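You operate a simulated robot arm through the tools that you are given. There is no shell and no other tool.

You are at the controls of a simulated two-armed robot. One attempt, no reset.

## Task
Clamp and brush the long bar, then lay it in the teal tray.
Fine: brush all the dust off; put the brush back; open the clamp before you lift the bar. Set down upright: teal brush. What is to be rubbed or washed off counts as gone when no trace of it is left.

It is judged by the outcome, as a careful person would: the job done as asked, and still so three seconds after it is handed in. It fails if anything else is knocked over, pushed out of place, dropped, spilled or broken.

## Robot
Two 7-joint arms with fingered hands on one trunk that stands fixed in place. Base frame: the origin is at the foot of the trunk, x ahead of it, y to its left, z up. Lengths are in m, angles in rad, forces in N, time in s.
The left shoulder is at [0.07, 0.162, 1.221], the right one opposite. With the tool pointing down near the work surface each hand reaches from about 0.28 to 0.8 m from the base axis, measured 20 degrees to its own side. Payload 4 kg a hand.
Tool frame (each hand has its own): the origin (TCP) lies between the finger pads and is the grasp point; the fingertips stand 0.026 m ahead of it; z points along the fingers, y is the line along which they close. The gripper opens to 0.132 m; its body begins 0.073 m behind the TCP. The gripper is a hand of 4 fingers: y runs from the thumb to the fingers, the wrist lies at [0, 0, -0.224] in the tool frame, and closing takes about 1.5 s.
Orientation is that of the tool frame in the base frame, as [roll, pitch, yaw] about the fixed x, y, z axes, in that order (R = Rz(yaw) Ry(pitch) Rx(roll)). With the fingers straight down and closing along the base's y, the tool's x points along the base's -x, its y along +y and its z along -z.

## Interface
- The arms move only by the tool nudge_tool. It takes "left_increments", "right_increments" or both (then of equal length, played together; a hand with none holds still); each is a list of rows, each an object of numbers (a shift or turn left out is 0, a gripper value left out holds the last): "tx", "ty", "tz": the shift along the tool's x, y, z in units of 30 mm (1.0 is 30 mm); "wx", "wy", "wz": the turn, a rotation vector about the tool's x, y, z in units of 8 degrees (1.0 is 8 degrees). In form: [{"tx": .., "ty": .., "tz": .., "wx": .., "wy": .., "wz": ..}, ...]. A call has 1 to 20 rows; each row shifts and turns the commanded pose from where the row before left it, along the tool's axes as they then stand. "left_gripper" and "right_gripper" are, for a hand that has rows, the closure, from 0 (fully open) to 1 (shut), set as the call begins (left out, the last holds). A call with a number of a shift or a turn outside -1 to 1 is refused whole. Rows are played at 5 a second. More than 0.05 m and 0.15 rad between two rows, or a gripper value outside its range, and nothing of the call is played. Where a pose cannot be reached the arm comes as near as it can. A force on the tool above 40 N (or 10 N above the force at the start of the call, whichever is more), or a blocked arm, ends the call early, and 0.2 s more pass. Each finger travels about 0.045 m/s and halts on what it meets, pressing with about 22 N; the grip force reading is that of the motor and also rises with nothing between the fingers. The clock runs only during rows and for 0.2 s after the last one: add rows that do not move to give the fingers time. It gives the time, the measured TCP pose, the force on the tool (base axes), the opening and the grip force at its end, in the units of the frame above (readings bear some noise), with the torque about the TCP (base axes, N m) and any sound that the robot's microphone picked up, and new pictures: "show" is both (left out), scene, wrist or none (wrist: the cameras of the hands that moved).
- Cameras (640 x 400 px; columns grow to the right, rows downward): "scene" is now at [0.1248, 0.0457, 1.4488]; the picture's right is [0.53, -0.85, 0.00], its down [-0.48, -0.30, -0.82] and it looks along [0.70, 0.43, -0.57] (base axes); focal length 343 px, centre (320, 200). "left" rides on the left gripper at [-0.073, 0.006, -0.094] in its tool frame; the picture's right is [-0.08, -1.00, 0.00], its down [0.78, -0.06, -0.62] and it looks along [0.62, -0.05, 0.79] (tool axes); focal length 230 px, centre (320, 200). "right" rides on the right gripper at [0.073, 0.006, -0.093] in its tool frame; the picture's right is [-0.08, 1.00, 0.00], its down [-0.78, -0.06, -0.62] and it looks along [-0.61, -0.05, 0.79] (tool axes); focal length 230 px, centre (320, 200).
- move_column(by): slides the trunk up (or, below 0, down) by that many m; the arms and the scene camera ride with it, the base frame stays. It gives what a move gives, with no picture.
- grasp_type(shape, hand): the hand has 4 fingers and takes this shape, open, in about a second: jaw (thumb against the fingers, like two jaws); tri (thumb and two fingers); tip (a fingertip pinch); poke (one finger out to press); point (the index stretched); flat (the hand flat); cup (the hand cupped); fist (a fist). The gripper value then closes the fingers along that shape, each until it touches; the sizes above hold for jaw. It gives what a move gives, with no picture.
- pan_tilt(pan, tilt): turns the head with the scene camera to pan (to the left, within 1.501 rad either way) and tilt (down, from -0.506 to 1.204), counted from straight ahead of the robot. It gives what a move gives, and a new picture of the scene camera.
- point_at(camera, pixels): for up to 12 pixels [column, row] of the newest picture of that camera ("zoom" is the newest enlarged one), the place [x, y, z] in the base frame of the surface seen there, good to about 0.003 m. No time passes.
- inspect(camera, box): a new picture of the part [left, top, right, bottom] of that camera's present view, enlarged. No time passes.
- close_job(): hands the job in; it is judged then, once.

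Unless the task says otherwise, let go and move clear before handing in.

The tools are called after ">>>" as name(argument=value, ...) on one line, values as JSON. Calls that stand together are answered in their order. nudge_tool: Moves the arms, as the interface text tells. Its arguments: {"type":"object","properties":{"left_increments":{"type":"array"},"left_gripper":{"type":"number"},"right_increments":{"type":"array"},"right_gripper":{"type":"number"},"show":{"type":"string","enum":["both","scene","wrist","none"]}},"required":[]} The other tools are called the same way: move_column (by) moves the trunk up or down; grasp_type (shape, hand) gives the hand a shape; pan_tilt (pan, tilt) turns the head that bears the scene camera; point_at (camera, pixels) gives the place of the surface under pixels of a picture; inspect (camera, box) takes an enlarged picture of a part of a camera's view; close_job () hands the job in.

At the start:

```text
t: 0.0
left_tool_pos: [0.3384, 0.4492, 1.1287]
left_tool_rot: [3.141, -0.001, -3.142]
left_force: [-0.7, -0.4, 0.4]
left_wrist_torque: [0.01, 0.01, -0.01]
left_grip_width: 0.1317
left_finger_force: 0.1
left_shape: jaw
right_tool_pos: [0.5698, 0.0788, 1.2169]
right_tool_rot: [3.069, -0.019, 3.075]
right_force: [0.3, 0.1, 0.0]
right_wrist_torque: [-0.04, -0.01, -0.01]
right_grip_width: 0.1317
right_finger_force: 0.0
right_shape: jaw
trunk travel left (down, up): [-0.7, 0.24]
head pan, tilt (commanded): [0.553, 0.604]
```

scene: 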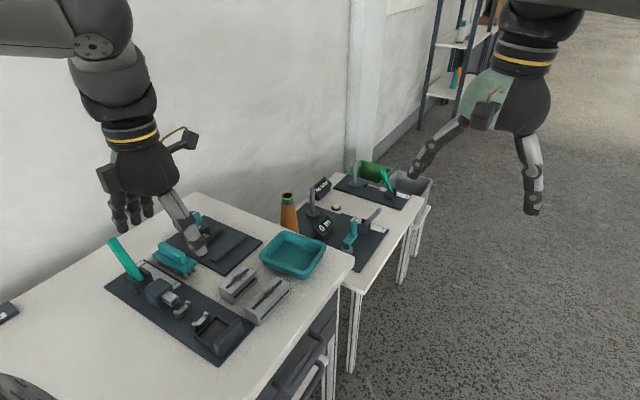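
right: 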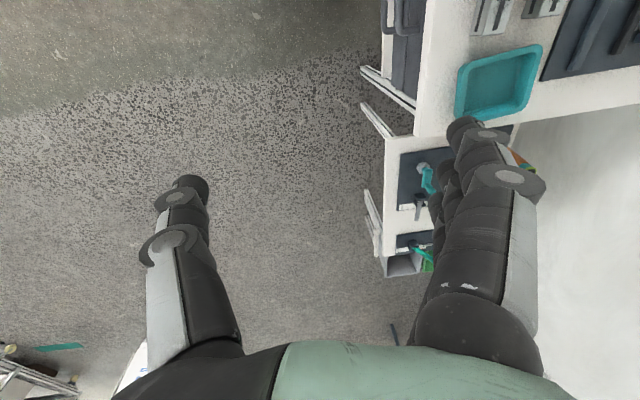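
left: 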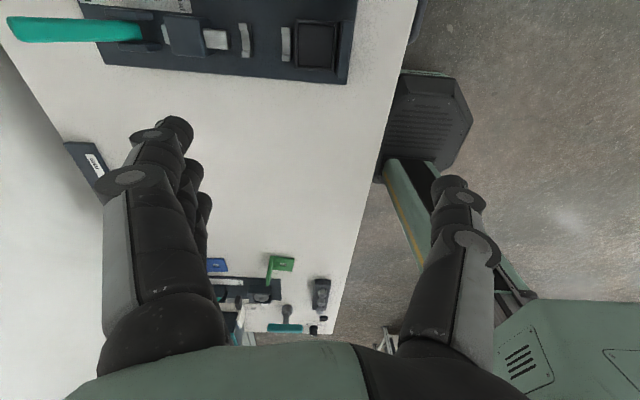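

The scene picture shows a bench with a clamp fixture (around [180,310]), two grey bars ([238,285], [268,298]), a teal brush ([175,258]) and a teal tray ([292,255]). I'll enlarge these parts before moving.

>>> inspect(camera="scene", box=[90, 180, 350, 370])

>>> inspect(camera="left", box=[0, 0, 420, 260])

```text
2.11 times, centred on (220, 275) of scene
```

zoom: 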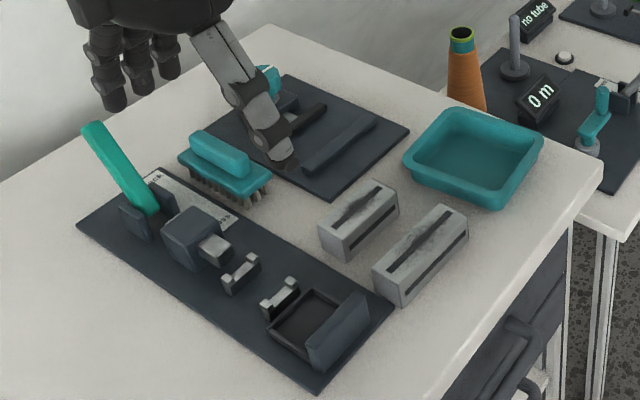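

```text
1.52 times, centred on (210, 130) of left
```

zoom: 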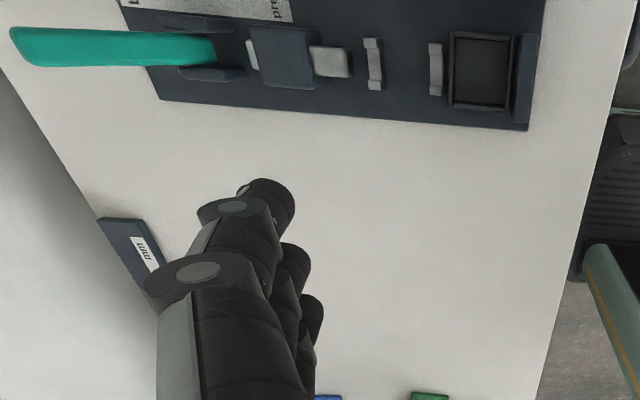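

The zoom shows a toggle clamp: teal lever, plunger, two rests, and a pocket with an end wall, plus a printed label by the lever. I'll turn the head to centre on this bench and read the label.

>>> pan_tilt(pan=0.75, tilt=0.85)

```text
t: 0.8
left_tool_pos: [0.3396, 0.4508, 1.1291]
left_tool_rot: [-3.141, 0.0, -3.141]
left_force: [-0.7, -0.1, 0.0]
left_wrist_torque: [-0.01, -0.02, 0.01]
left_grip_width: 0.1319
left_finger_force: 0.1
left_shape: jaw
right_tool_pos: [0.5717, 0.0742, 1.2175]
right_tool_rot: [3.065, -0.022, 3.072]
right_force: [-0.7, -0.1, 0.0]
right_wrist_torque: [-0.04, 0.0, -0.01]
right_grip_width: 0.1317
right_finger_force: 0.1
right_shape: jaw
trunk travel left (down, up): [-0.7, 0.24]
head pan, tilt (commanded): [0.75, 0.85]
```

scene: 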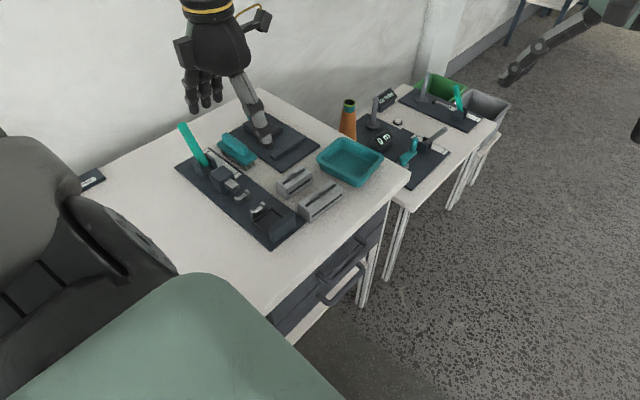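

The bench now sits around [280,180]. I'll measure key points and zoom in on the label and bars.

>>> inspect(camera="scene", box=[165, 110, 325, 250])

>>> point_at(camera="scene", pixels=[[185, 127], [205, 162], [236, 146], [295, 180], [320, 200], [348, 160], [275, 245], [180, 168], [290, 260], [380, 145], [342, 187], [306, 215]])

```text
2.86 times, centred on (245, 180) of scene
```

zoom: 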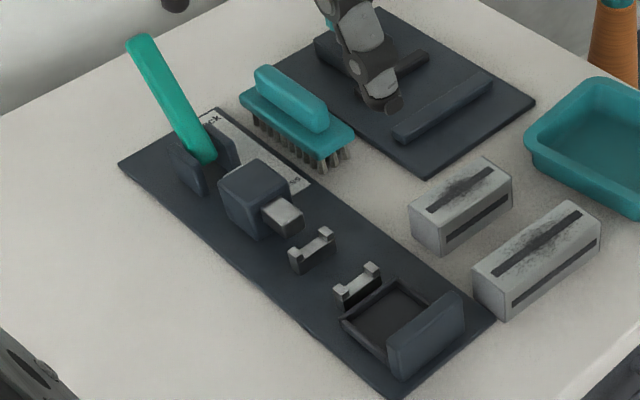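

```text
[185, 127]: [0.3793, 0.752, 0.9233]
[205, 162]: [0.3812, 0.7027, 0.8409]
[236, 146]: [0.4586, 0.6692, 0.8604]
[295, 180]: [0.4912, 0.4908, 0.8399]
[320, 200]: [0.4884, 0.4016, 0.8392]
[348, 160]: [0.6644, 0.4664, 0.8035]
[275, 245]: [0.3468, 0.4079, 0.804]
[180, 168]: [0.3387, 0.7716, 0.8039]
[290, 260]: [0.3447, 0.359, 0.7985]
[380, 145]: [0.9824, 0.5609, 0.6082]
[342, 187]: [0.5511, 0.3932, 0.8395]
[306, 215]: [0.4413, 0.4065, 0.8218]
```

Table top is at z≈0.80, the fixture lies along y, and bars are ~0.04 tall. I'll zoom tighter on the label and each item.

>>> inspect(camera="scene", box=[205, 145, 253, 185])

>>> inspect(camera="scene", box=[220, 165, 316, 225])

>>> inspect(camera="scene", box=[270, 150, 366, 240])

```text
10.00 times, centred on (229, 165) of scene
```

zoom: 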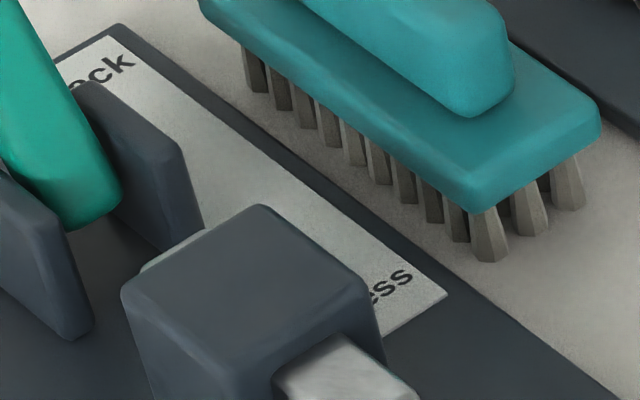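

```text
6.67 times, centred on (268, 195) of scene
```

zoom: 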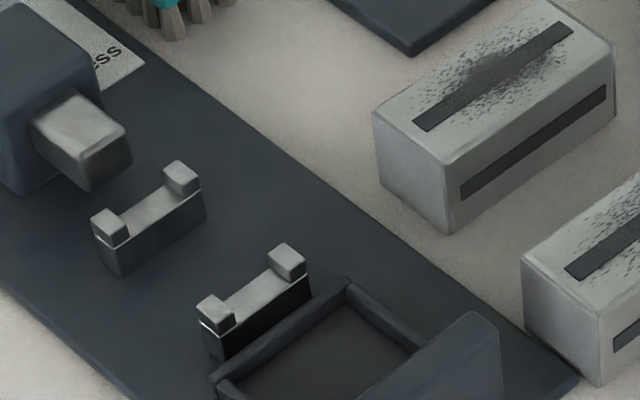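

```text
4.44 times, centred on (318, 195) of scene
```

zoom: 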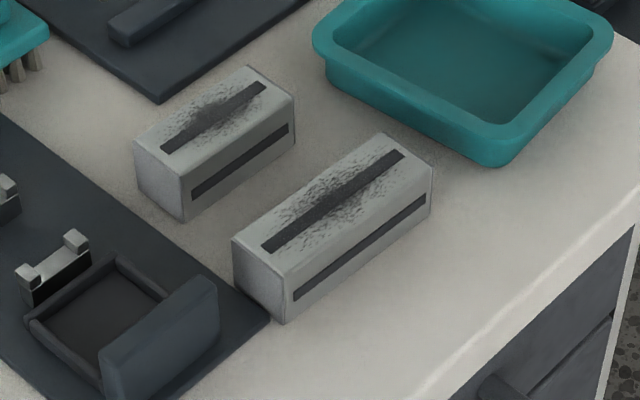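

Dust is the black specks on the bars' top faces; the label has the words "...ock" and "...ess". I'll measure the bars and fixture via the zoom picture.

>>> point_at(camera="zoom", pixels=[[236, 238], [288, 263], [430, 168], [386, 136], [284, 318], [137, 142], [183, 170], [292, 95], [250, 70], [160, 85], [270, 318], [25, 320]])

>>> inspect(camera="scene", box=[220, 165, 316, 245])

```text
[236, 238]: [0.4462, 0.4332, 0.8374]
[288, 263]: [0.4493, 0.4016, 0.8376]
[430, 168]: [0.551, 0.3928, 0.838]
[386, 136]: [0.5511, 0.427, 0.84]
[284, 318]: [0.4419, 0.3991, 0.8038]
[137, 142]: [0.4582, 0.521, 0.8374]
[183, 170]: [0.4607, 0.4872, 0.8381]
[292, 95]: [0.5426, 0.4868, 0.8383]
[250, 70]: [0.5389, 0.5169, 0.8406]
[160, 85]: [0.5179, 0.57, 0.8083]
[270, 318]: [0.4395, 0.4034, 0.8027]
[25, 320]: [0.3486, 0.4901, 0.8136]
```

```text
5.00 times, centred on (268, 205) of scene
```

zoom: 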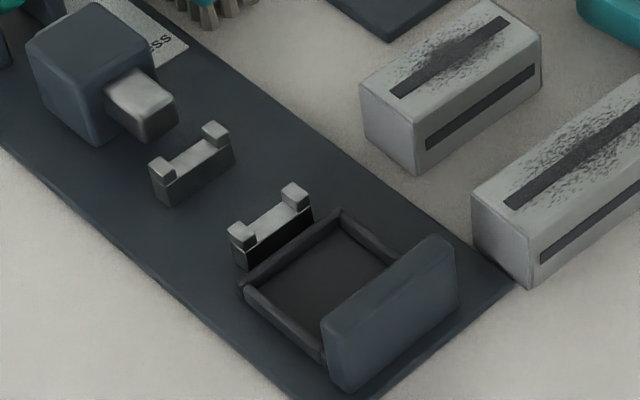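

Long bar spans x≈0.445–0.552, y≈0.396–0.431, top z≈0.839. Now measure the fixture parts.

>>> point_at(camera="zoom", pixels=[[150, 165], [162, 175], [216, 130], [190, 170], [238, 232], [295, 192], [268, 220], [327, 328], [436, 240], [450, 252], [345, 335], [310, 275]])

>>> point_at(camera="zoom", pixels=[[110, 90], [140, 102], [155, 72], [172, 98], [150, 120], [45, 40], [100, 60], [145, 38], [95, 8], [510, 285], [250, 280], [340, 215]])

```text
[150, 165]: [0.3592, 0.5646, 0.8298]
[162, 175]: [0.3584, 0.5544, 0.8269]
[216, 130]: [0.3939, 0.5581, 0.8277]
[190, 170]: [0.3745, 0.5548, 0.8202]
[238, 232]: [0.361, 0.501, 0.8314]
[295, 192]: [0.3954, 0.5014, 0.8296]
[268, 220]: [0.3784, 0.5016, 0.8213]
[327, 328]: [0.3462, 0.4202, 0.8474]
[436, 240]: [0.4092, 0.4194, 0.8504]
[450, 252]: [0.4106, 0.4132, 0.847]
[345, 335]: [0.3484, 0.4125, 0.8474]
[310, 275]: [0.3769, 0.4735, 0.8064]
```

```text
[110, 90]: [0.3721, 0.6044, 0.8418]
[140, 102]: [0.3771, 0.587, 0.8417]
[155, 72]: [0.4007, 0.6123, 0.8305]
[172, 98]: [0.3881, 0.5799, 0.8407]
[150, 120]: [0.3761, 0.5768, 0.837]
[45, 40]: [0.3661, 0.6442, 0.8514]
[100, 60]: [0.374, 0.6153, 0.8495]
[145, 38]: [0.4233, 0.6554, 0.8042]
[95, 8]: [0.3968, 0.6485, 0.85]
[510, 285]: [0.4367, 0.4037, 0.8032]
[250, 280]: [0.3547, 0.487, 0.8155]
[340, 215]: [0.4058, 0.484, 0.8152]
```

The fixture centreline is x≈0.378, rests at y≈0.502 and 0.557, plunger tip at y≈0.577, wall face near y≈0.42. I need to read the label, so I'll turn the left hand 90° in place (well above everything) so its camera looks towards +y.

>>> nudge_tool(left_increments=[{"wz": 1}, {"wz": 1}, {"wz": 1}, {"wz": 1}, {"wz": 1}, {"wz": 1}, {"wz": 1}, {"wz": 1}, {"wz": 1}, {"wz": 1}, {"wz": 1}, {"wz": 0.25}, {}])

```text
t: 3.6
left_tool_pos: [0.3466, 0.375, 1.1028]
left_tool_rot: [3.139, -0.001, 2.307]
left_force: [-0.7, 0.7, -1.1]
left_wrist_torque: [0.02, 0.01, 0.0]
left_grip_width: 0.1318
left_finger_force: 0.0
left_shape: jaw
left hand out of reach, approached as far as the arm can: row 4, 5, 6, 7, 8, 9, 10, 11
right_tool_pos: [0.5715, 0.0742, 1.2171]
right_tool_rot: [3.065, -0.02, 3.071]
right_force: [-0.2, -0.1, -0.4]
right_wrist_torque: [-0.03, 0.05, -0.01]
right_grip_width: 0.1319
right_finger_force: 0.1
right_shape: jaw
trunk travel left (down, up): [-0.7, 0.24]
head pan, tilt (commanded): [0.75, 0.85]
```

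scene: 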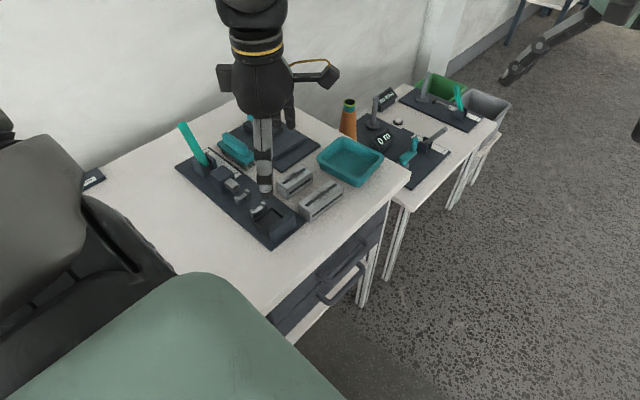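
left: 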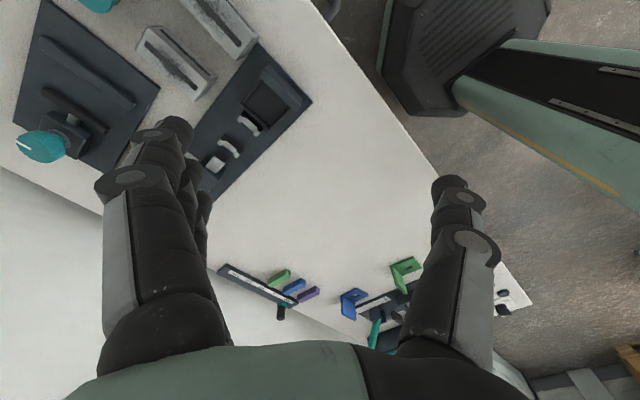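

The left wrist couldn't turn past yaw≈2.31 in that direction at this height (rows 4–11 out of reach). I'll turn back the other way and see how the commanded pose behaves.

>>> nudge_tool(left_increments=[{"wz": -1}, {"wz": -1}, {"wz": -1}, {"wz": -1}, {"wz": -1}, {"wz": -1}, {}], show="none")

```text
t: 5.2
left_tool_pos: [0.3458, 0.3735, 1.1029]
left_tool_rot: [3.138, 0.002, 3.112]
left_force: [-0.1, 0.8, -0.2]
left_wrist_torque: [0.0, -0.02, 0.02]
left_grip_width: 0.1322
left_finger_force: 0.0
left_shape: jaw
right_tool_pos: [0.5708, 0.0751, 1.2168]
right_tool_rot: [3.065, -0.018, 3.073]
right_force: [0.6, -0.3, -0.4]
right_wrist_torque: [0.0, 0.02, 0.0]
right_grip_width: 0.132
right_finger_force: 0.1
right_shape: jaw
trunk travel left (down, up): [-0.7, 0.24]
head pan, tilt (commanded): [0.75, 0.85]
```

The commanded pose resets to what was reached (yaw 3.11). I'll lower a bit, shift over the fixture, and try the opposite turn.

>>> nudge_tool(left_increments=[{"tx": -0.6, "ty": 1, "tz": 1}, {"tx": -0.6, "ty": 1, "tz": 1}, {"ty": 0.7, "tz": 0.5}, {"wz": -1}, {"wz": -1}, {"wz": -1}, {"wz": -1}, {"wz": -1}, {"wz": -1}, {"wz": -1}, {"wz": -1}, {"wz": -1}, {"wz": -1}, {"wz": -1}, {}])

```text
t: 8.4
left_tool_pos: [0.3845, 0.4559, 1.0288]
left_tool_rot: [-3.142, 0.002, -1.634]
left_force: [-0.7, 1.1, -1.1]
left_wrist_torque: [0.0, -0.02, -0.01]
left_grip_width: 0.132
left_finger_force: 0.1
left_shape: jaw
right_tool_pos: [0.5717, 0.0758, 1.2183]
right_tool_rot: [3.064, -0.02, 3.072]
right_force: [-0.5, -0.2, 0.2]
right_wrist_torque: [0.01, 0.0, -0.01]
right_grip_width: 0.1321
right_finger_force: 0.2
right_shape: jaw
trunk travel left (down, up): [-0.7, 0.24]
head pan, tilt (commanded): [0.75, 0.85]
```

scene: 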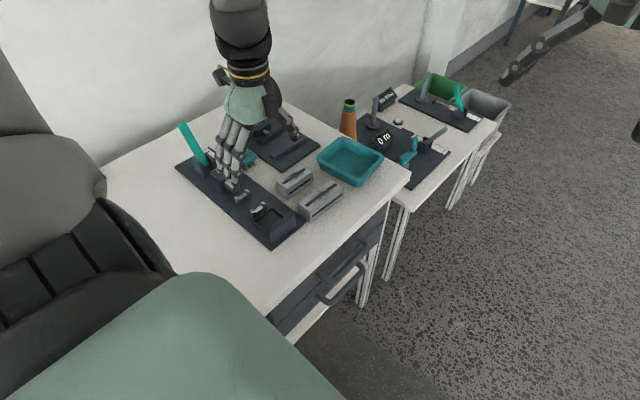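
left: 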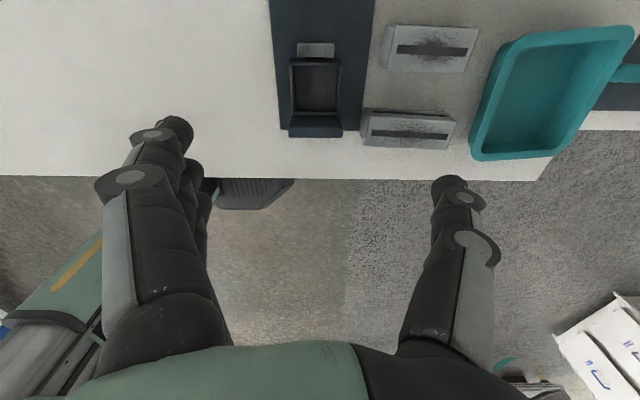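

Yaw −π/2 is reachable, good for placing the bar along y. Now I'll shift +y and tilt the hand so its camera looks down at the label and lever.

>>> nudge_tool(left_increments=[{"tx": -0.8, "ty": -0.4, "tz": -0.6}, {"tx": -0.8, "ty": -0.4, "tz": -0.6}, {"tx": -0.8, "tz": -0.6}, {"wy": -1}, {"wy": -1}, {"wy": -1}, {"wy": -1}, {"wy": -1}, {}])

```text
t: 10.4
left_tool_pos: [0.4138, 0.527, 1.0821]
left_tool_rot: [-3.139, 0.701, -1.637]
left_force: [-0.2, 0.5, -0.7]
left_wrist_torque: [0.0, 0.0, -0.03]
left_grip_width: 0.1316
left_finger_force: 0.1
left_shape: jaw
right_tool_pos: [0.5715, 0.0761, 1.2193]
right_tool_rot: [3.064, -0.019, 3.071]
right_force: [-0.3, -0.7, -0.3]
right_wrist_torque: [-0.01, 0.0, -0.01]
right_grip_width: 0.1315
right_finger_force: 0.0
right_shape: jaw
trunk travel left (down, up): [-0.7, 0.24]
head pan, tilt (commanded): [0.75, 0.85]
```

scene: 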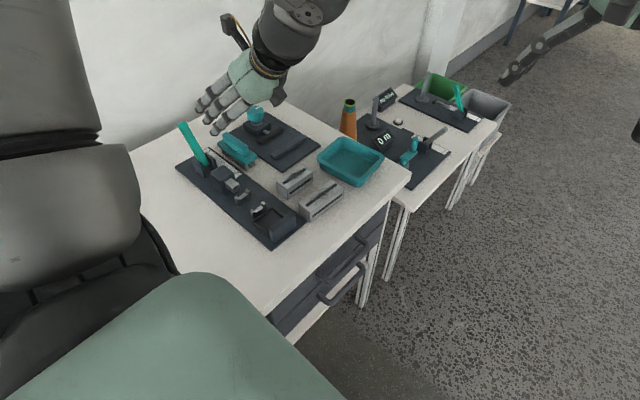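
left: 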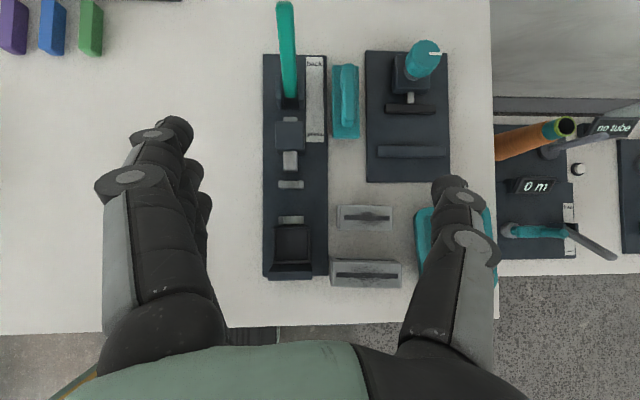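

Now the left camera sees everything from above; the label at [315,95] is fully visible. I'll zoom in on it and the fixture.

>>> inspect(camera="left", box=[290, 50, 354, 150])

>>> inspect(camera="left", box=[240, 60, 410, 290])

>>> inspect(camera="left", box=[360, 30, 460, 190])

```text
4.00 times, centred on (322, 100) of left
```

zoom: 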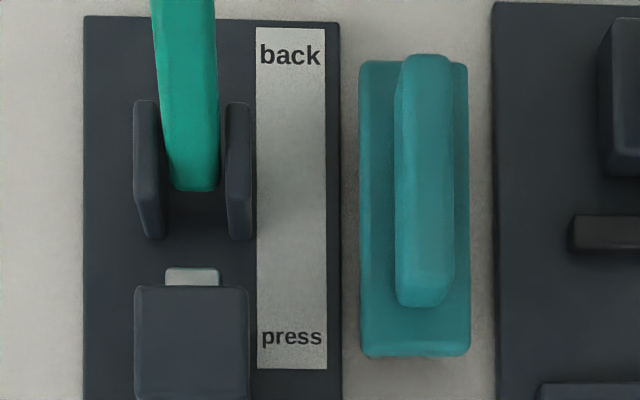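

```text
1.74 times, centred on (325, 175) of left
```

zoom: 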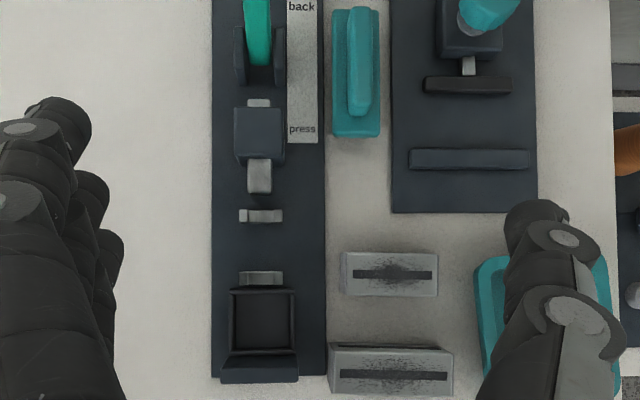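

```text
2.50 times, centred on (410, 110) of left
```

zoom: 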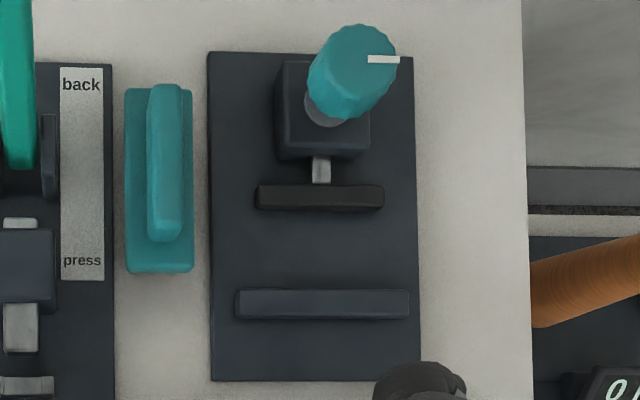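

The label reads "back"/"press" on the lever fixture, so that is a lever press with a catch pocket; the plate at [406,115] has a teal knob driving a black jaw toward a fixed rail — that looks like the actual clamp. I'll measure both to decide which fits the bar (0.036 wide).

>>> point_at(camera="zoom", pixels=[[258, 200], [382, 198], [320, 195], [320, 209], [240, 300], [405, 302], [320, 292], [320, 317], [300, 250], [382, 58], [330, 60], [340, 140]])

>>> point_at(camera="left", pixels=[[346, 70], [346, 130], [332, 70], [360, 70], [332, 137], [360, 137], [280, 184], [290, 182], [301, 184], [281, 219], [291, 219], [302, 219]])

>>> inspect(camera="scene", box=[225, 95, 321, 170])

```text
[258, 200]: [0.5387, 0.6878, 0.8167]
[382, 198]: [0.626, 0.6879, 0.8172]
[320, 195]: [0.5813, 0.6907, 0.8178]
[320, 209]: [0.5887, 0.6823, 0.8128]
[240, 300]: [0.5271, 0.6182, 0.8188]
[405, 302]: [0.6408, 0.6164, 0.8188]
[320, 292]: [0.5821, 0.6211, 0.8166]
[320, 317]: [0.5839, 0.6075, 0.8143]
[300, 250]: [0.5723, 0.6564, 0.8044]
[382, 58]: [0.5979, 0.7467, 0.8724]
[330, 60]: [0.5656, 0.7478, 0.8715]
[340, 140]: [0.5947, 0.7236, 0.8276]
```

```text
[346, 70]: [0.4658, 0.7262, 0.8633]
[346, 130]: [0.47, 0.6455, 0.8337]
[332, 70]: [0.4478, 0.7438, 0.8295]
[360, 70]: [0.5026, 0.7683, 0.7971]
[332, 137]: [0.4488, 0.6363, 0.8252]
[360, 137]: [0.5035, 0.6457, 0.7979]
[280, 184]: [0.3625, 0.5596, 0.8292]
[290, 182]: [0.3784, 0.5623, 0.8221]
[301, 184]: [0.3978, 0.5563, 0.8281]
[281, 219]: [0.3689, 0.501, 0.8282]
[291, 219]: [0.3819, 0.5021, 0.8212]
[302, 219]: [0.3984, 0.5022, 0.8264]
```

```text
5.33 times, centred on (273, 132) of scene
```

zoom: 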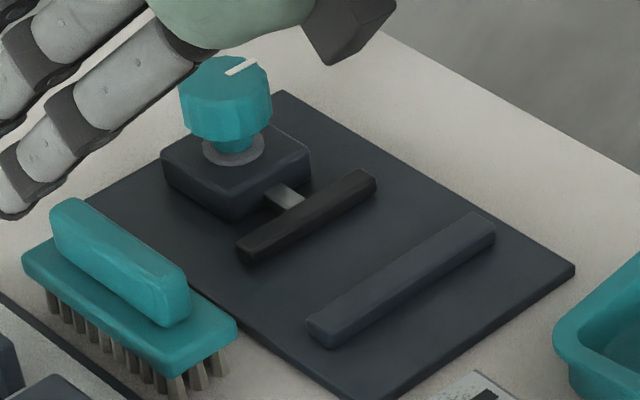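

The lever fixture's rests have only a ~0.03 gap and a catch pocket (not for this 0.036‑wide bar), while the knob vise has its moving jaw face at y≈0.682, fixed rail at y≈0.624, plate at z≈0.805 and is aligned with the bars: that's the clamp. I'll test the left arm's reach by hovering over the knob at about (0.58, 0.74).

>>> nudge_tool(left_increments=[{"wy": 1}, {"wy": 1}, {"wy": 1}, {"wy": 1}, {"wy": 1}, {"tx": -1, "ty": -0.8, "tz": 0.1}, {"tx": -1, "ty": -0.8, "tz": 0.1}, {"tx": -1, "ty": -0.8, "tz": 0.1}, {"tx": -1, "ty": -0.8, "tz": 0.1}, {"tx": -1, "ty": -0.8, "tz": 0.1}, {"tx": -1, "ty": -0.8, "tz": 0.1}, {"tx": -1, "ty": -0.8, "tz": 0.1}, {}])

```text
t: 13.2
left_tool_pos: [0.5813, 0.7106, 1.0626]
left_tool_rot: [-3.14, 0.001, -1.637]
left_force: [0.3, 0.0, 1.0]
left_wrist_torque: [0.01, -0.01, 0.04]
left_grip_width: 0.1319
left_finger_force: 0.1
left_shape: jaw
left hand out of reach, approached as far as the arm can: row 12
right_tool_pos: [0.5713, 0.0742, 1.2189]
right_tool_rot: [3.063, -0.021, 3.071]
right_force: [-1.0, -0.8, 0.5]
right_wrist_torque: [0.03, 0.0, -0.02]
right_grip_width: 0.132
right_finger_force: 0.1
right_shape: jaw
trunk travel left (down, up): [-0.7, 0.24]
head pan, tilt (commanded): [0.75, 0.85]
```

scene: 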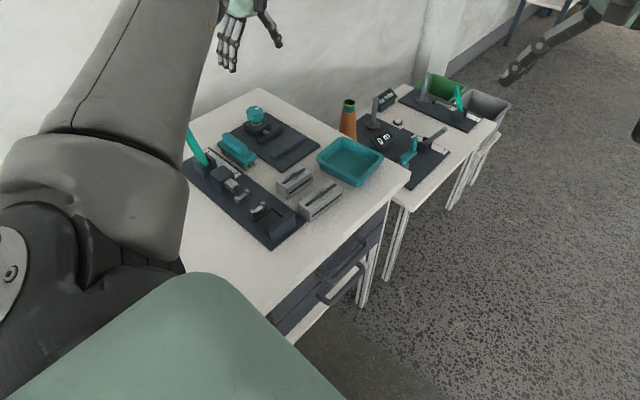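
left: 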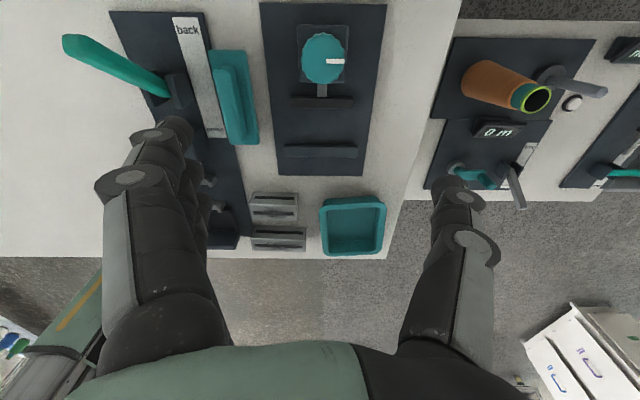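

The hand reaches (0.581, 0.711) vertically at this height, so the knob at ~0.745 needs the trunk lowered a bit and/or a slight tilt. The overhead view shows knob [322,57], tray [353,226], bars; I'll measure these precisely.

>>> point_at(camera="left", pixels=[[322, 45], [304, 58], [341, 58], [322, 35], [322, 78], [322, 90], [353, 226], [329, 210], [378, 208], [328, 248], [378, 248], [322, 103]])

>>> inspect(camera="left", box=[260, 0, 390, 110])

>>> inspect(camera="left", box=[235, 175, 405, 265])

```text
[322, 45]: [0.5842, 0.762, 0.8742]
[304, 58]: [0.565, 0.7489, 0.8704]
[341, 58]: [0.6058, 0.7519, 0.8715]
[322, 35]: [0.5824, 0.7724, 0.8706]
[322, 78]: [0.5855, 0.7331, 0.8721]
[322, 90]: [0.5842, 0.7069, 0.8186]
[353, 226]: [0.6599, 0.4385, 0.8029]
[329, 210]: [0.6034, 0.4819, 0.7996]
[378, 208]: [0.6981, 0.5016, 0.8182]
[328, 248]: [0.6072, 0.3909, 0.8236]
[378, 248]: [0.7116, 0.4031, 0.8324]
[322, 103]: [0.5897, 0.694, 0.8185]
```

```text
3.64 times, centred on (325, 55) of left
```

zoom: 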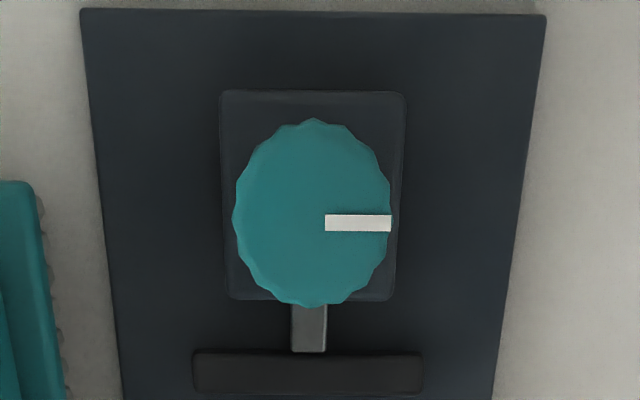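

```text
3.76 times, centred on (320, 220) of left
```

zoom: 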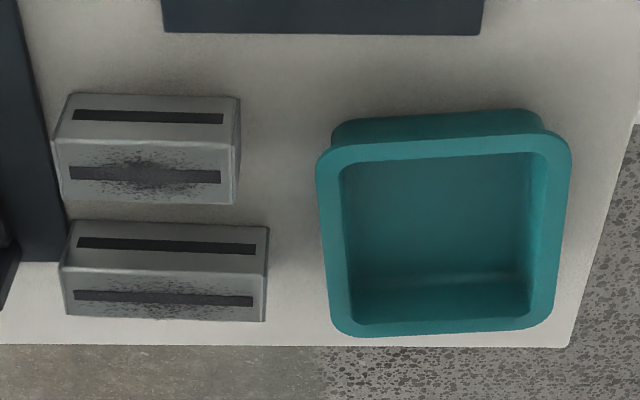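

Knob centre ≈(0.585, 0.752), top z≈0.871, diameter ≈0.042. Now measure the tray and bars from this zoom.

>>> point_at(camera="zoom", pixels=[[320, 165], [345, 162], [532, 152], [568, 148], [535, 315], [358, 325], [330, 320], [440, 120], [440, 140], [440, 330], [360, 285], [520, 270]])

>>> point_at(camera="zoom", pixels=[[62, 270], [268, 228], [266, 265], [70, 224], [165, 270], [165, 222], [65, 312], [265, 318], [55, 145], [70, 95], [240, 97], [236, 150]])

```text
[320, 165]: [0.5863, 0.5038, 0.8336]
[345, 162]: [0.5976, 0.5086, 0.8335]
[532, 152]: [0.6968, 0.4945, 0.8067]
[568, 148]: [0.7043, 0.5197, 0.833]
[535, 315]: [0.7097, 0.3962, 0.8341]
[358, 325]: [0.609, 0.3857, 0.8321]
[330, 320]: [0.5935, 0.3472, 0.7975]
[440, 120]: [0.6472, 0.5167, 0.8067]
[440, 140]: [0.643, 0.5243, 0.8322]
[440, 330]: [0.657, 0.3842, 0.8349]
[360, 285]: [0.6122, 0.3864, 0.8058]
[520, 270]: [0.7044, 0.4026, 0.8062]
```

```text
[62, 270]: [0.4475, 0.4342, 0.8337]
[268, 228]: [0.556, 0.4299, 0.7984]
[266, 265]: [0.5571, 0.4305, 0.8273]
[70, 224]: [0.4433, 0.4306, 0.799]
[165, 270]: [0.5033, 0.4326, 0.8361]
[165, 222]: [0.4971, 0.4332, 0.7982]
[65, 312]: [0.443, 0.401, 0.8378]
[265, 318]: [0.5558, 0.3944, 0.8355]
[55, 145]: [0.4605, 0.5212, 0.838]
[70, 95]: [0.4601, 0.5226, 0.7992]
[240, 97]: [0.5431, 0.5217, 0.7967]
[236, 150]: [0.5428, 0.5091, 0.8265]
```

Tray rim spans about x 0.586–0.72, y 0.38–0.525 (slightly rotated), floor at z≈0.806; the long bar centre is ≈(0.4995, 0.4145), turned about −2.5°. I'll move back over the long bar.

>>> nudge_tool(left_increments=[{"tx": 1, "ty": 0.21}, {"tx": 1, "ty": 0.21}, {"tx": 1, "ty": 0.21}, {"tx": 1, "ty": 0.21}, {"tx": 1, "ty": 0.21}, {"tx": 1, "ty": 0.21}, {"tx": 1, "ty": 0.21}, {"tx": 1, "ty": 0.21}, {"tx": 1, "ty": 0.21}, {"tx": 1, "ty": 0.21}, {}], show="none")

>>> nudge_tool(left_increments=[{"wz": 1}, {"wz": 1}, {"wz": 1}, {"wz": 1}, {"wz": 1}, {"wz": 1}, {"wz": 1}, {"wz": 1}, {"wz": 1}, {"wz": 1}, {"wz": 1}, {"wz": 0.07}, {}], left_gripper=0.4, show="none")

>>> move_column(by=-0.12)

```text
t: 15.6
left_tool_pos: [0.5007, 0.4169, 1.0616]
left_tool_rot: [3.14, 0.002, -1.636]
left_force: [0.0, -0.8, -0.4]
left_wrist_torque: [0.01, -0.01, 0.01]
left_grip_width: 0.1318
left_finger_force: 0.0
left_shape: jaw
right_tool_pos: [0.5715, 0.0759, 1.2169]
right_tool_rot: [3.064, -0.021, 3.07]
right_force: [0.4, 0.6, 0.1]
right_wrist_torque: [0.01, -0.01, 0.01]
right_grip_width: 0.1322
right_finger_force: 0.1
right_shape: jaw
trunk travel left (down, up): [-0.7, 0.24]
head pan, tilt (commanded): [0.75, 0.85]
```

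```text
t: 18.4
left_tool_pos: [0.5018, 0.4192, 1.0624]
left_tool_rot: [3.139, -0.001, 3.101]
left_force: [-0.2, -0.5, 0.1]
left_wrist_torque: [0.02, -0.01, 0.03]
left_grip_width: 0.08
left_finger_force: 0.0
left_shape: jaw
right_tool_pos: [0.5706, 0.0751, 1.2174]
right_tool_rot: [3.064, -0.019, 3.072]
right_force: [0.1, -0.6, -0.4]
right_wrist_torque: [0.02, 0.02, 0.0]
right_grip_width: 0.1318
right_finger_force: 0.1
right_shape: jaw
trunk travel left (down, up): [-0.7, 0.24]
head pan, tilt (commanded): [0.75, 0.85]
```

```text
t: 19.9
left_tool_pos: [0.5017, 0.417, 0.9417]
left_tool_rot: [3.139, -0.001, 3.098]
left_force: [0.2, 0.7, -0.9]
left_wrist_torque: [0.0, 0.01, -0.01]
left_grip_width: 0.0798
left_finger_force: 0.0
left_shape: jaw
right_tool_pos: [0.5707, 0.0755, 1.0988]
right_tool_rot: [3.066, -0.019, 3.071]
right_force: [0.5, -0.1, 0.7]
right_wrist_torque: [0.02, -0.02, 0.04]
right_grip_width: 0.1319
right_finger_force: 0.0
right_shape: jaw
trunk travel left (down, up): [-0.58, 0.36]
head pan, tilt (commanded): [0.75, 0.85]
```

The hand hovers above the long bar at (0.502, 0.417, 0.942) with the grip at 0.08. I'll narrow the opening to ~0.068 and look at it.

>>> nudge_tool(left_increments=[{}, {}, {}], left_gripper=0.48)

```text
t: 20.7
left_tool_pos: [0.5014, 0.4182, 0.9413]
left_tool_rot: [3.139, -0.001, 3.1]
left_force: [0.8, 0.9, -0.3]
left_wrist_torque: [0.0, -0.02, 0.01]
left_grip_width: 0.0696
left_finger_force: 0.0
left_shape: jaw
right_tool_pos: [0.5706, 0.0754, 1.0979]
right_tool_rot: [3.064, -0.018, 3.073]
right_force: [0.2, -0.3, 0.2]
right_wrist_torque: [0.05, -0.01, 0.0]
right_grip_width: 0.1318
right_finger_force: 0.0
right_shape: jaw
trunk travel left (down, up): [-0.58, 0.36]
head pan, tilt (commanded): [0.75, 0.85]
```

scene: 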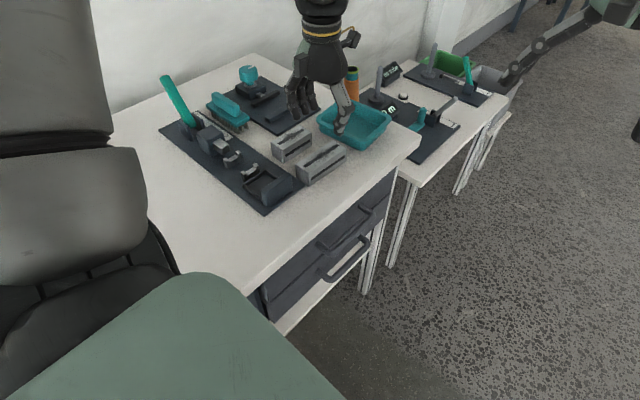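
left: 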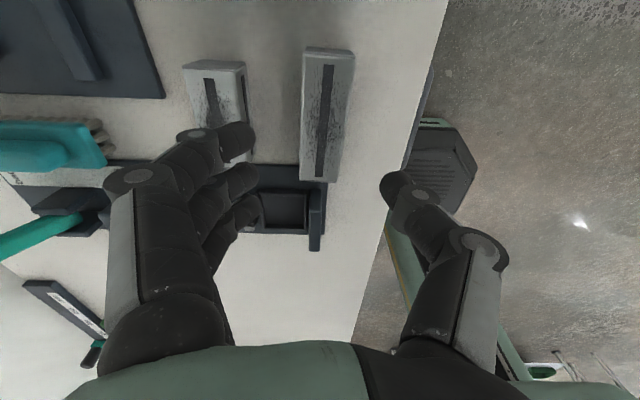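

The bar is lined up with the hand (bar centre ≈y 0.4155, aligned within 1°), fingers clear the short bar by ~15 mm. I'll descend to TCP z≈0.844 so the fingertips stay ~18 mm above the bar's underside (to clear the vise jaws later).

>>> nudge_tool(left_increments=[{"ty": -0.1, "tz": 0.7}, {"tz": 0.7}, {"tz": 0.7}, {"tz": 0.5}, {"tz": 0.4}, {"tz": 0.25}, {}])

```text
t: 22.3
left_tool_pos: [0.5011, 0.4138, 0.8436]
left_tool_rot: [3.139, -0.001, 3.103]
left_force: [0.3, -0.7, 0.9]
left_wrist_torque: [0.01, 0.03, -0.04]
left_grip_width: 0.0694
left_finger_force: 0.0
left_shape: jaw
right_tool_pos: [0.5711, 0.0759, 1.0972]
right_tool_rot: [3.063, -0.018, 3.072]
right_force: [-0.3, -0.7, -0.6]
right_wrist_torque: [0.02, 0.01, 0.0]
right_grip_width: 0.132
right_finger_force: 0.2
right_shape: jaw
trunk travel left (down, up): [-0.58, 0.36]
head pan, tilt (commanded): [0.75, 0.85]
```

scene: 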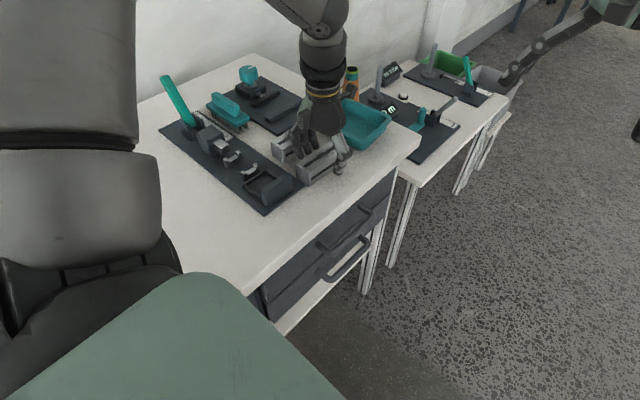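
left: 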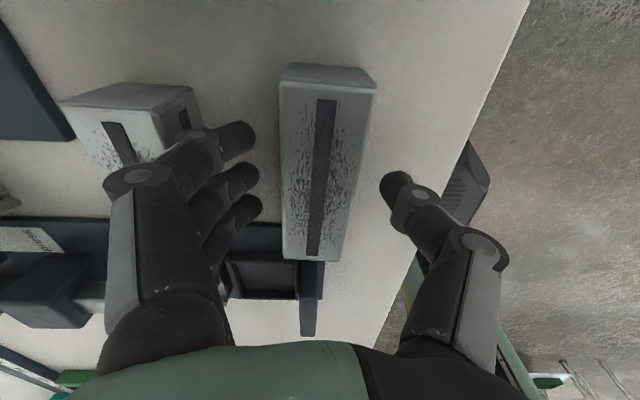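

Fingers straddle the bar (thumb at [395,185], fingers at [240,175]) without touching anything. Closing on the bar.

>>> nudge_tool(left_increments=[{}, {}, {}, {}, {}, {}, {}, {}], left_gripper=0.95)

```text
t: 24.1
left_tool_pos: [0.5014, 0.4143, 0.8434]
left_tool_rot: [3.138, 0.001, 3.1]
left_force: [-0.8, 0.1, 0.0]
left_wrist_torque: [0.0, -0.01, 0.01]
left_grip_width: 0.0343
left_finger_force: 21.8
left_shape: jaw
right_tool_pos: [0.5711, 0.0758, 1.0981]
right_tool_rot: [3.064, -0.019, 3.069]
right_force: [0.3, 0.0, 0.1]
right_wrist_torque: [0.0, -0.02, -0.03]
right_grip_width: 0.1319
right_finger_force: 0.0
right_shape: jaw
trunk travel left (down, up): [-0.58, 0.36]
head pan, tilt (commanded): [0.75, 0.85]
```

scene: 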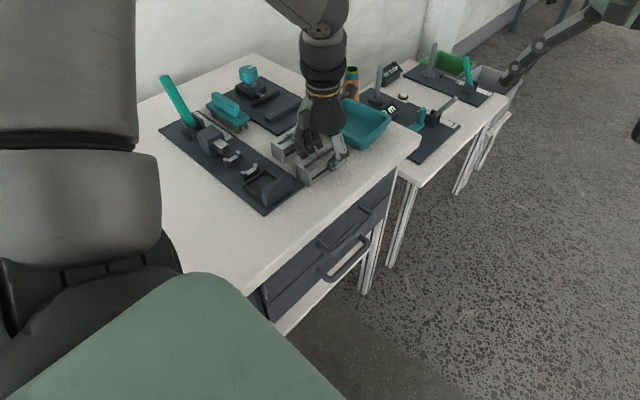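
left: 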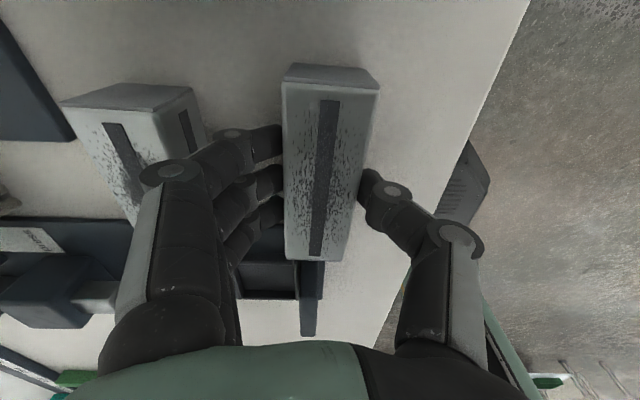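

The bar is held (width 0.034, 21.8 N). Lifting straight up 0.1 m.

>>> nudge_tool(left_increments=[{"tz": -0.3}, {"tz": -0.5}, {"tz": -0.8}, {"tz": -0.9}, {"tz": -0.9}, {}])

```text
t: 25.5
left_tool_pos: [0.5016, 0.4146, 0.9476]
left_tool_rot: [3.141, 0.001, 3.099]
left_force: [0.0, 0.0, -1.8]
left_wrist_torque: [0.0, 0.03, 0.02]
left_grip_width: 0.0345
left_finger_force: 22.1
left_shape: jaw
right_tool_pos: [0.5713, 0.0753, 1.098]
right_tool_rot: [3.065, -0.02, 3.072]
right_force: [0.2, 0.4, -0.6]
right_wrist_torque: [0.01, 0.0, -0.01]
right_grip_width: 0.132
right_finger_force: 0.0
right_shape: jaw
trunk travel left (down, up): [-0.58, 0.36]
head pan, tilt (commanded): [0.75, 0.85]
```

scene: 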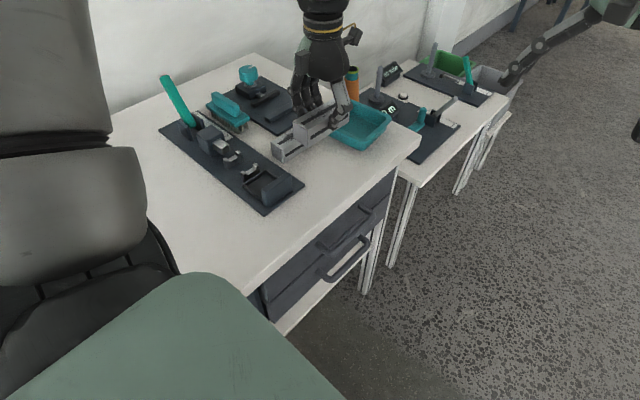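
left: 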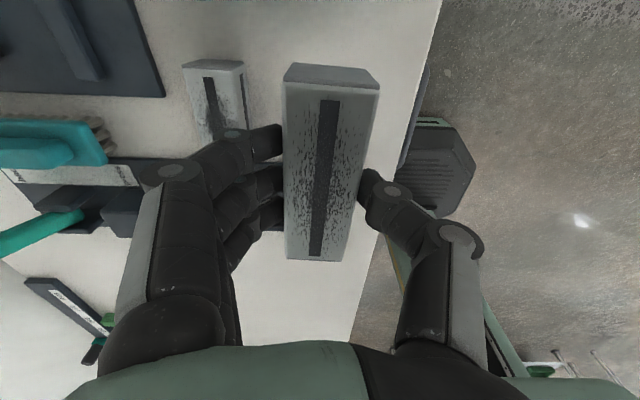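

The bar is lifted cleanly (about 1.8 N weight). Now I'll take precise measurements of the vise from the scene camera's current view.

>>> inspect(camera="scene", box=[220, 55, 316, 135])

```text
5.00 times, centred on (268, 95) of scene
```

zoom: 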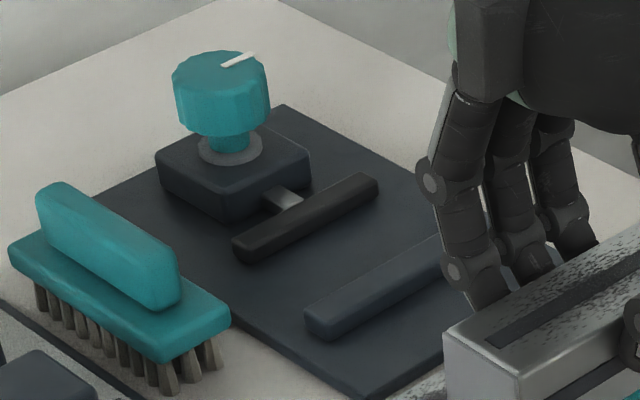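

>>> point_at(camera="zoom", pixels=[[306, 306], [430, 240], [330, 320], [430, 263], [328, 335], [245, 240], [375, 178], [245, 258], [378, 190], [300, 270], [310, 170], [230, 160]])

>>> point_at(camera="zoom", pixels=[[235, 185], [175, 150], [205, 130], [250, 128], [222, 110], [220, 75], [268, 80], [178, 70], [222, 150], [290, 200], [340, 300], [60, 190]])

```text
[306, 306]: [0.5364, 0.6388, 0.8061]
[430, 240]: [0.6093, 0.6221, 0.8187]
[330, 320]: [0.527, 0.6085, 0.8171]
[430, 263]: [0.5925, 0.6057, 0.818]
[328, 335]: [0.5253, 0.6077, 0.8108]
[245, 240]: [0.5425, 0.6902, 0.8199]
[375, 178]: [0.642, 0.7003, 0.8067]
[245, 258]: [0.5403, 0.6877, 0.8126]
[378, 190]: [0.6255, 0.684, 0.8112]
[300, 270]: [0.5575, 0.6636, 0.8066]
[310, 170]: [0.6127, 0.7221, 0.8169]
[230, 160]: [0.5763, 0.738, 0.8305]
```

```text
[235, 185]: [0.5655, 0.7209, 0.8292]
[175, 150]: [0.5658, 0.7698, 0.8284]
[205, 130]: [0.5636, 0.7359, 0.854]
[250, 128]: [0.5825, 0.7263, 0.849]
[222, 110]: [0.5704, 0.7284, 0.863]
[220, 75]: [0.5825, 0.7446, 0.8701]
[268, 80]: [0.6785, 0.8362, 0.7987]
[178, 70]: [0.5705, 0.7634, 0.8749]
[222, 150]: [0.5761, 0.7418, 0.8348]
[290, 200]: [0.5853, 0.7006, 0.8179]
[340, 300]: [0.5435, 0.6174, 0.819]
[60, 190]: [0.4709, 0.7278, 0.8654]
```

Rail inner face is y≈0.6225, jaw face y≈0.683, both tops z≈0.819, plate z≈0.806. I'll carry the bar over to TCP ≈(0.585, 0.645) at the present height and straighten it to the vise.

>>> nudge_tool(left_increments=[{"wz": -0.29}, {"tx": -0.34, "ty": 0.95}, {"tx": -0.34, "ty": 0.95}, {"tx": -0.34, "ty": 0.95}, {"tx": -0.34, "ty": 0.95}, {"tx": -0.34, "ty": 0.95}, {"tx": -0.34, "ty": 0.95}, {"tx": -0.34, "ty": 0.95}, {"tx": -0.34, "ty": 0.95}, {}, {}])

```text
t: 27.9
left_tool_pos: [0.5833, 0.642, 0.9477]
left_tool_rot: [-3.14, 0.0, 3.14]
left_force: [0.3, -1.7, -1.0]
left_wrist_torque: [0.01, 0.03, -0.01]
left_grip_width: 0.0345
left_finger_force: 22.1
left_shape: jaw
right_tool_pos: [0.5703, 0.0755, 1.0979]
right_tool_rot: [3.064, -0.02, 3.071]
right_force: [0.2, 0.4, 0.4]
right_wrist_torque: [0.0, 0.02, 0.02]
right_grip_width: 0.1318
right_finger_force: 0.1
right_shape: jaw
trunk travel left (down, up): [-0.58, 0.36]
head pan, tilt (commanded): [0.75, 0.85]
```

scene: 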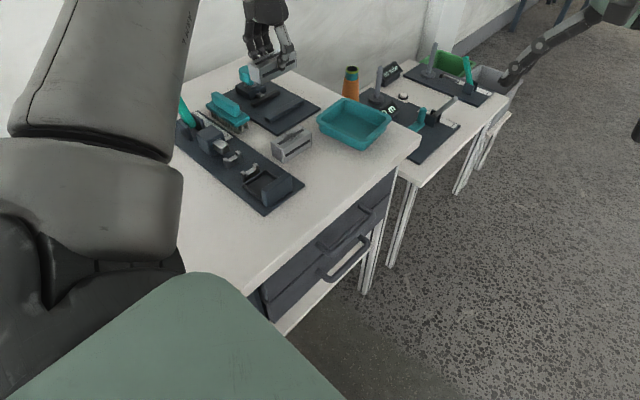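
left: 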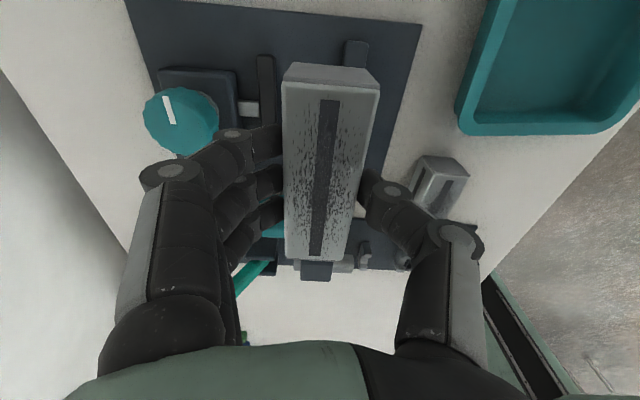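

The bar is over the vise ([330,160] in the left view), with knob at [180,120] clear of the fingers. I'll descend most of the way and check.

>>> nudge_tool(left_increments=[{"tx": -0.05, "ty": 0.07, "tz": 0.6}, {"tz": 0.7}, {"tz": 0.7}, {"tz": 0.6}, {"tz": 0.3}, {}, {}])

>>> inspect(camera="scene", box=[220, 55, 316, 135])

```text
t: 29.5
left_tool_pos: [0.5846, 0.6446, 0.8623]
left_tool_rot: [3.138, 0.004, -3.141]
left_force: [1.7, 3.2, 9.6]
left_wrist_torque: [-0.09, -0.02, 0.0]
left_grip_width: 0.0353
left_finger_force: 22.3
left_shape: jaw
right_tool_pos: [0.5706, 0.0748, 1.0991]
right_tool_rot: [3.063, -0.02, 3.072]
right_force: [-0.1, -0.5, -0.9]
right_wrist_torque: [0.01, 0.0, 0.01]
right_grip_width: 0.1318
right_finger_force: 0.2
right_shape: jaw
trunk travel left (down, up): [-0.58, 0.36]
head pan, tilt (commanded): [0.75, 0.85]
```

scene: 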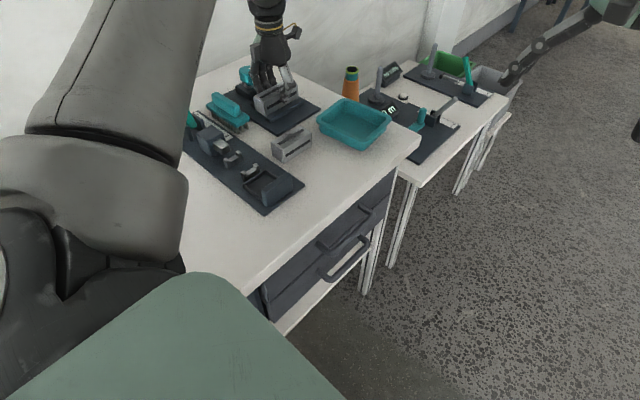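
left: 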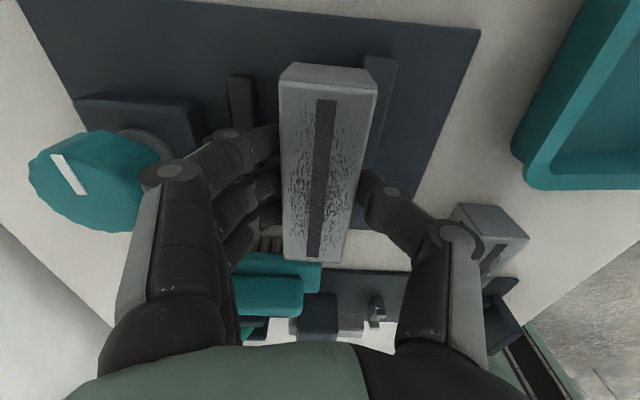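

```text
5.00 times, centred on (268, 95) of scene
```

zoom: 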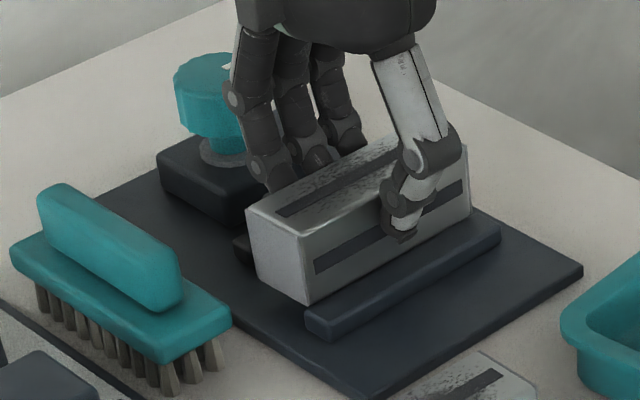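

Contact: 9.6 N up with +y push at bar bottom z≈0.818 — the bar's −y lower edge is sitting on the rail top. I'll raise 8 mm and measure the bar versus rail before shifting +y.

>>> nudge_tool(left_increments=[{"tz": -0.4}, {}], show="none")

>>> inspect(camera="scene", box=[235, 75, 307, 125])

```text
t: 30.1
left_tool_pos: [0.5836, 0.6446, 0.8724]
left_tool_rot: [-3.141, 0.001, -3.142]
left_force: [0.5, 0.2, -2.4]
left_wrist_torque: [0.03, 0.0, -0.01]
left_grip_width: 0.0351
left_finger_force: 22.2
left_shape: jaw
right_tool_pos: [0.5716, 0.0756, 1.0972]
right_tool_rot: [3.066, -0.018, 3.073]
right_force: [-0.4, -0.1, -0.5]
right_wrist_torque: [0.01, 0.01, 0.0]
right_grip_width: 0.1319
right_finger_force: 0.0
right_shape: jaw
trunk travel left (down, up): [-0.58, 0.36]
head pan, tilt (commanded): [0.75, 0.85]
```

```text
8.00 times, centred on (271, 100) of scene
```

zoom: 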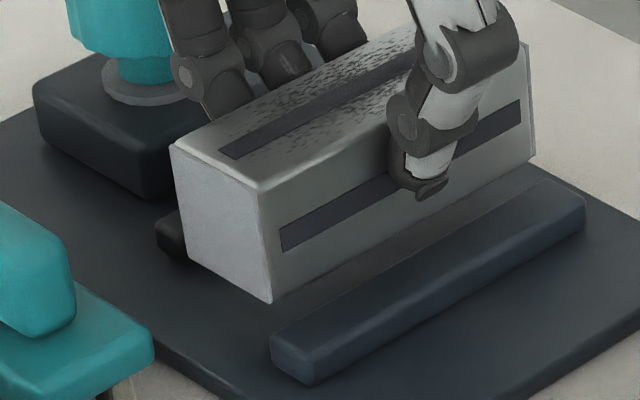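

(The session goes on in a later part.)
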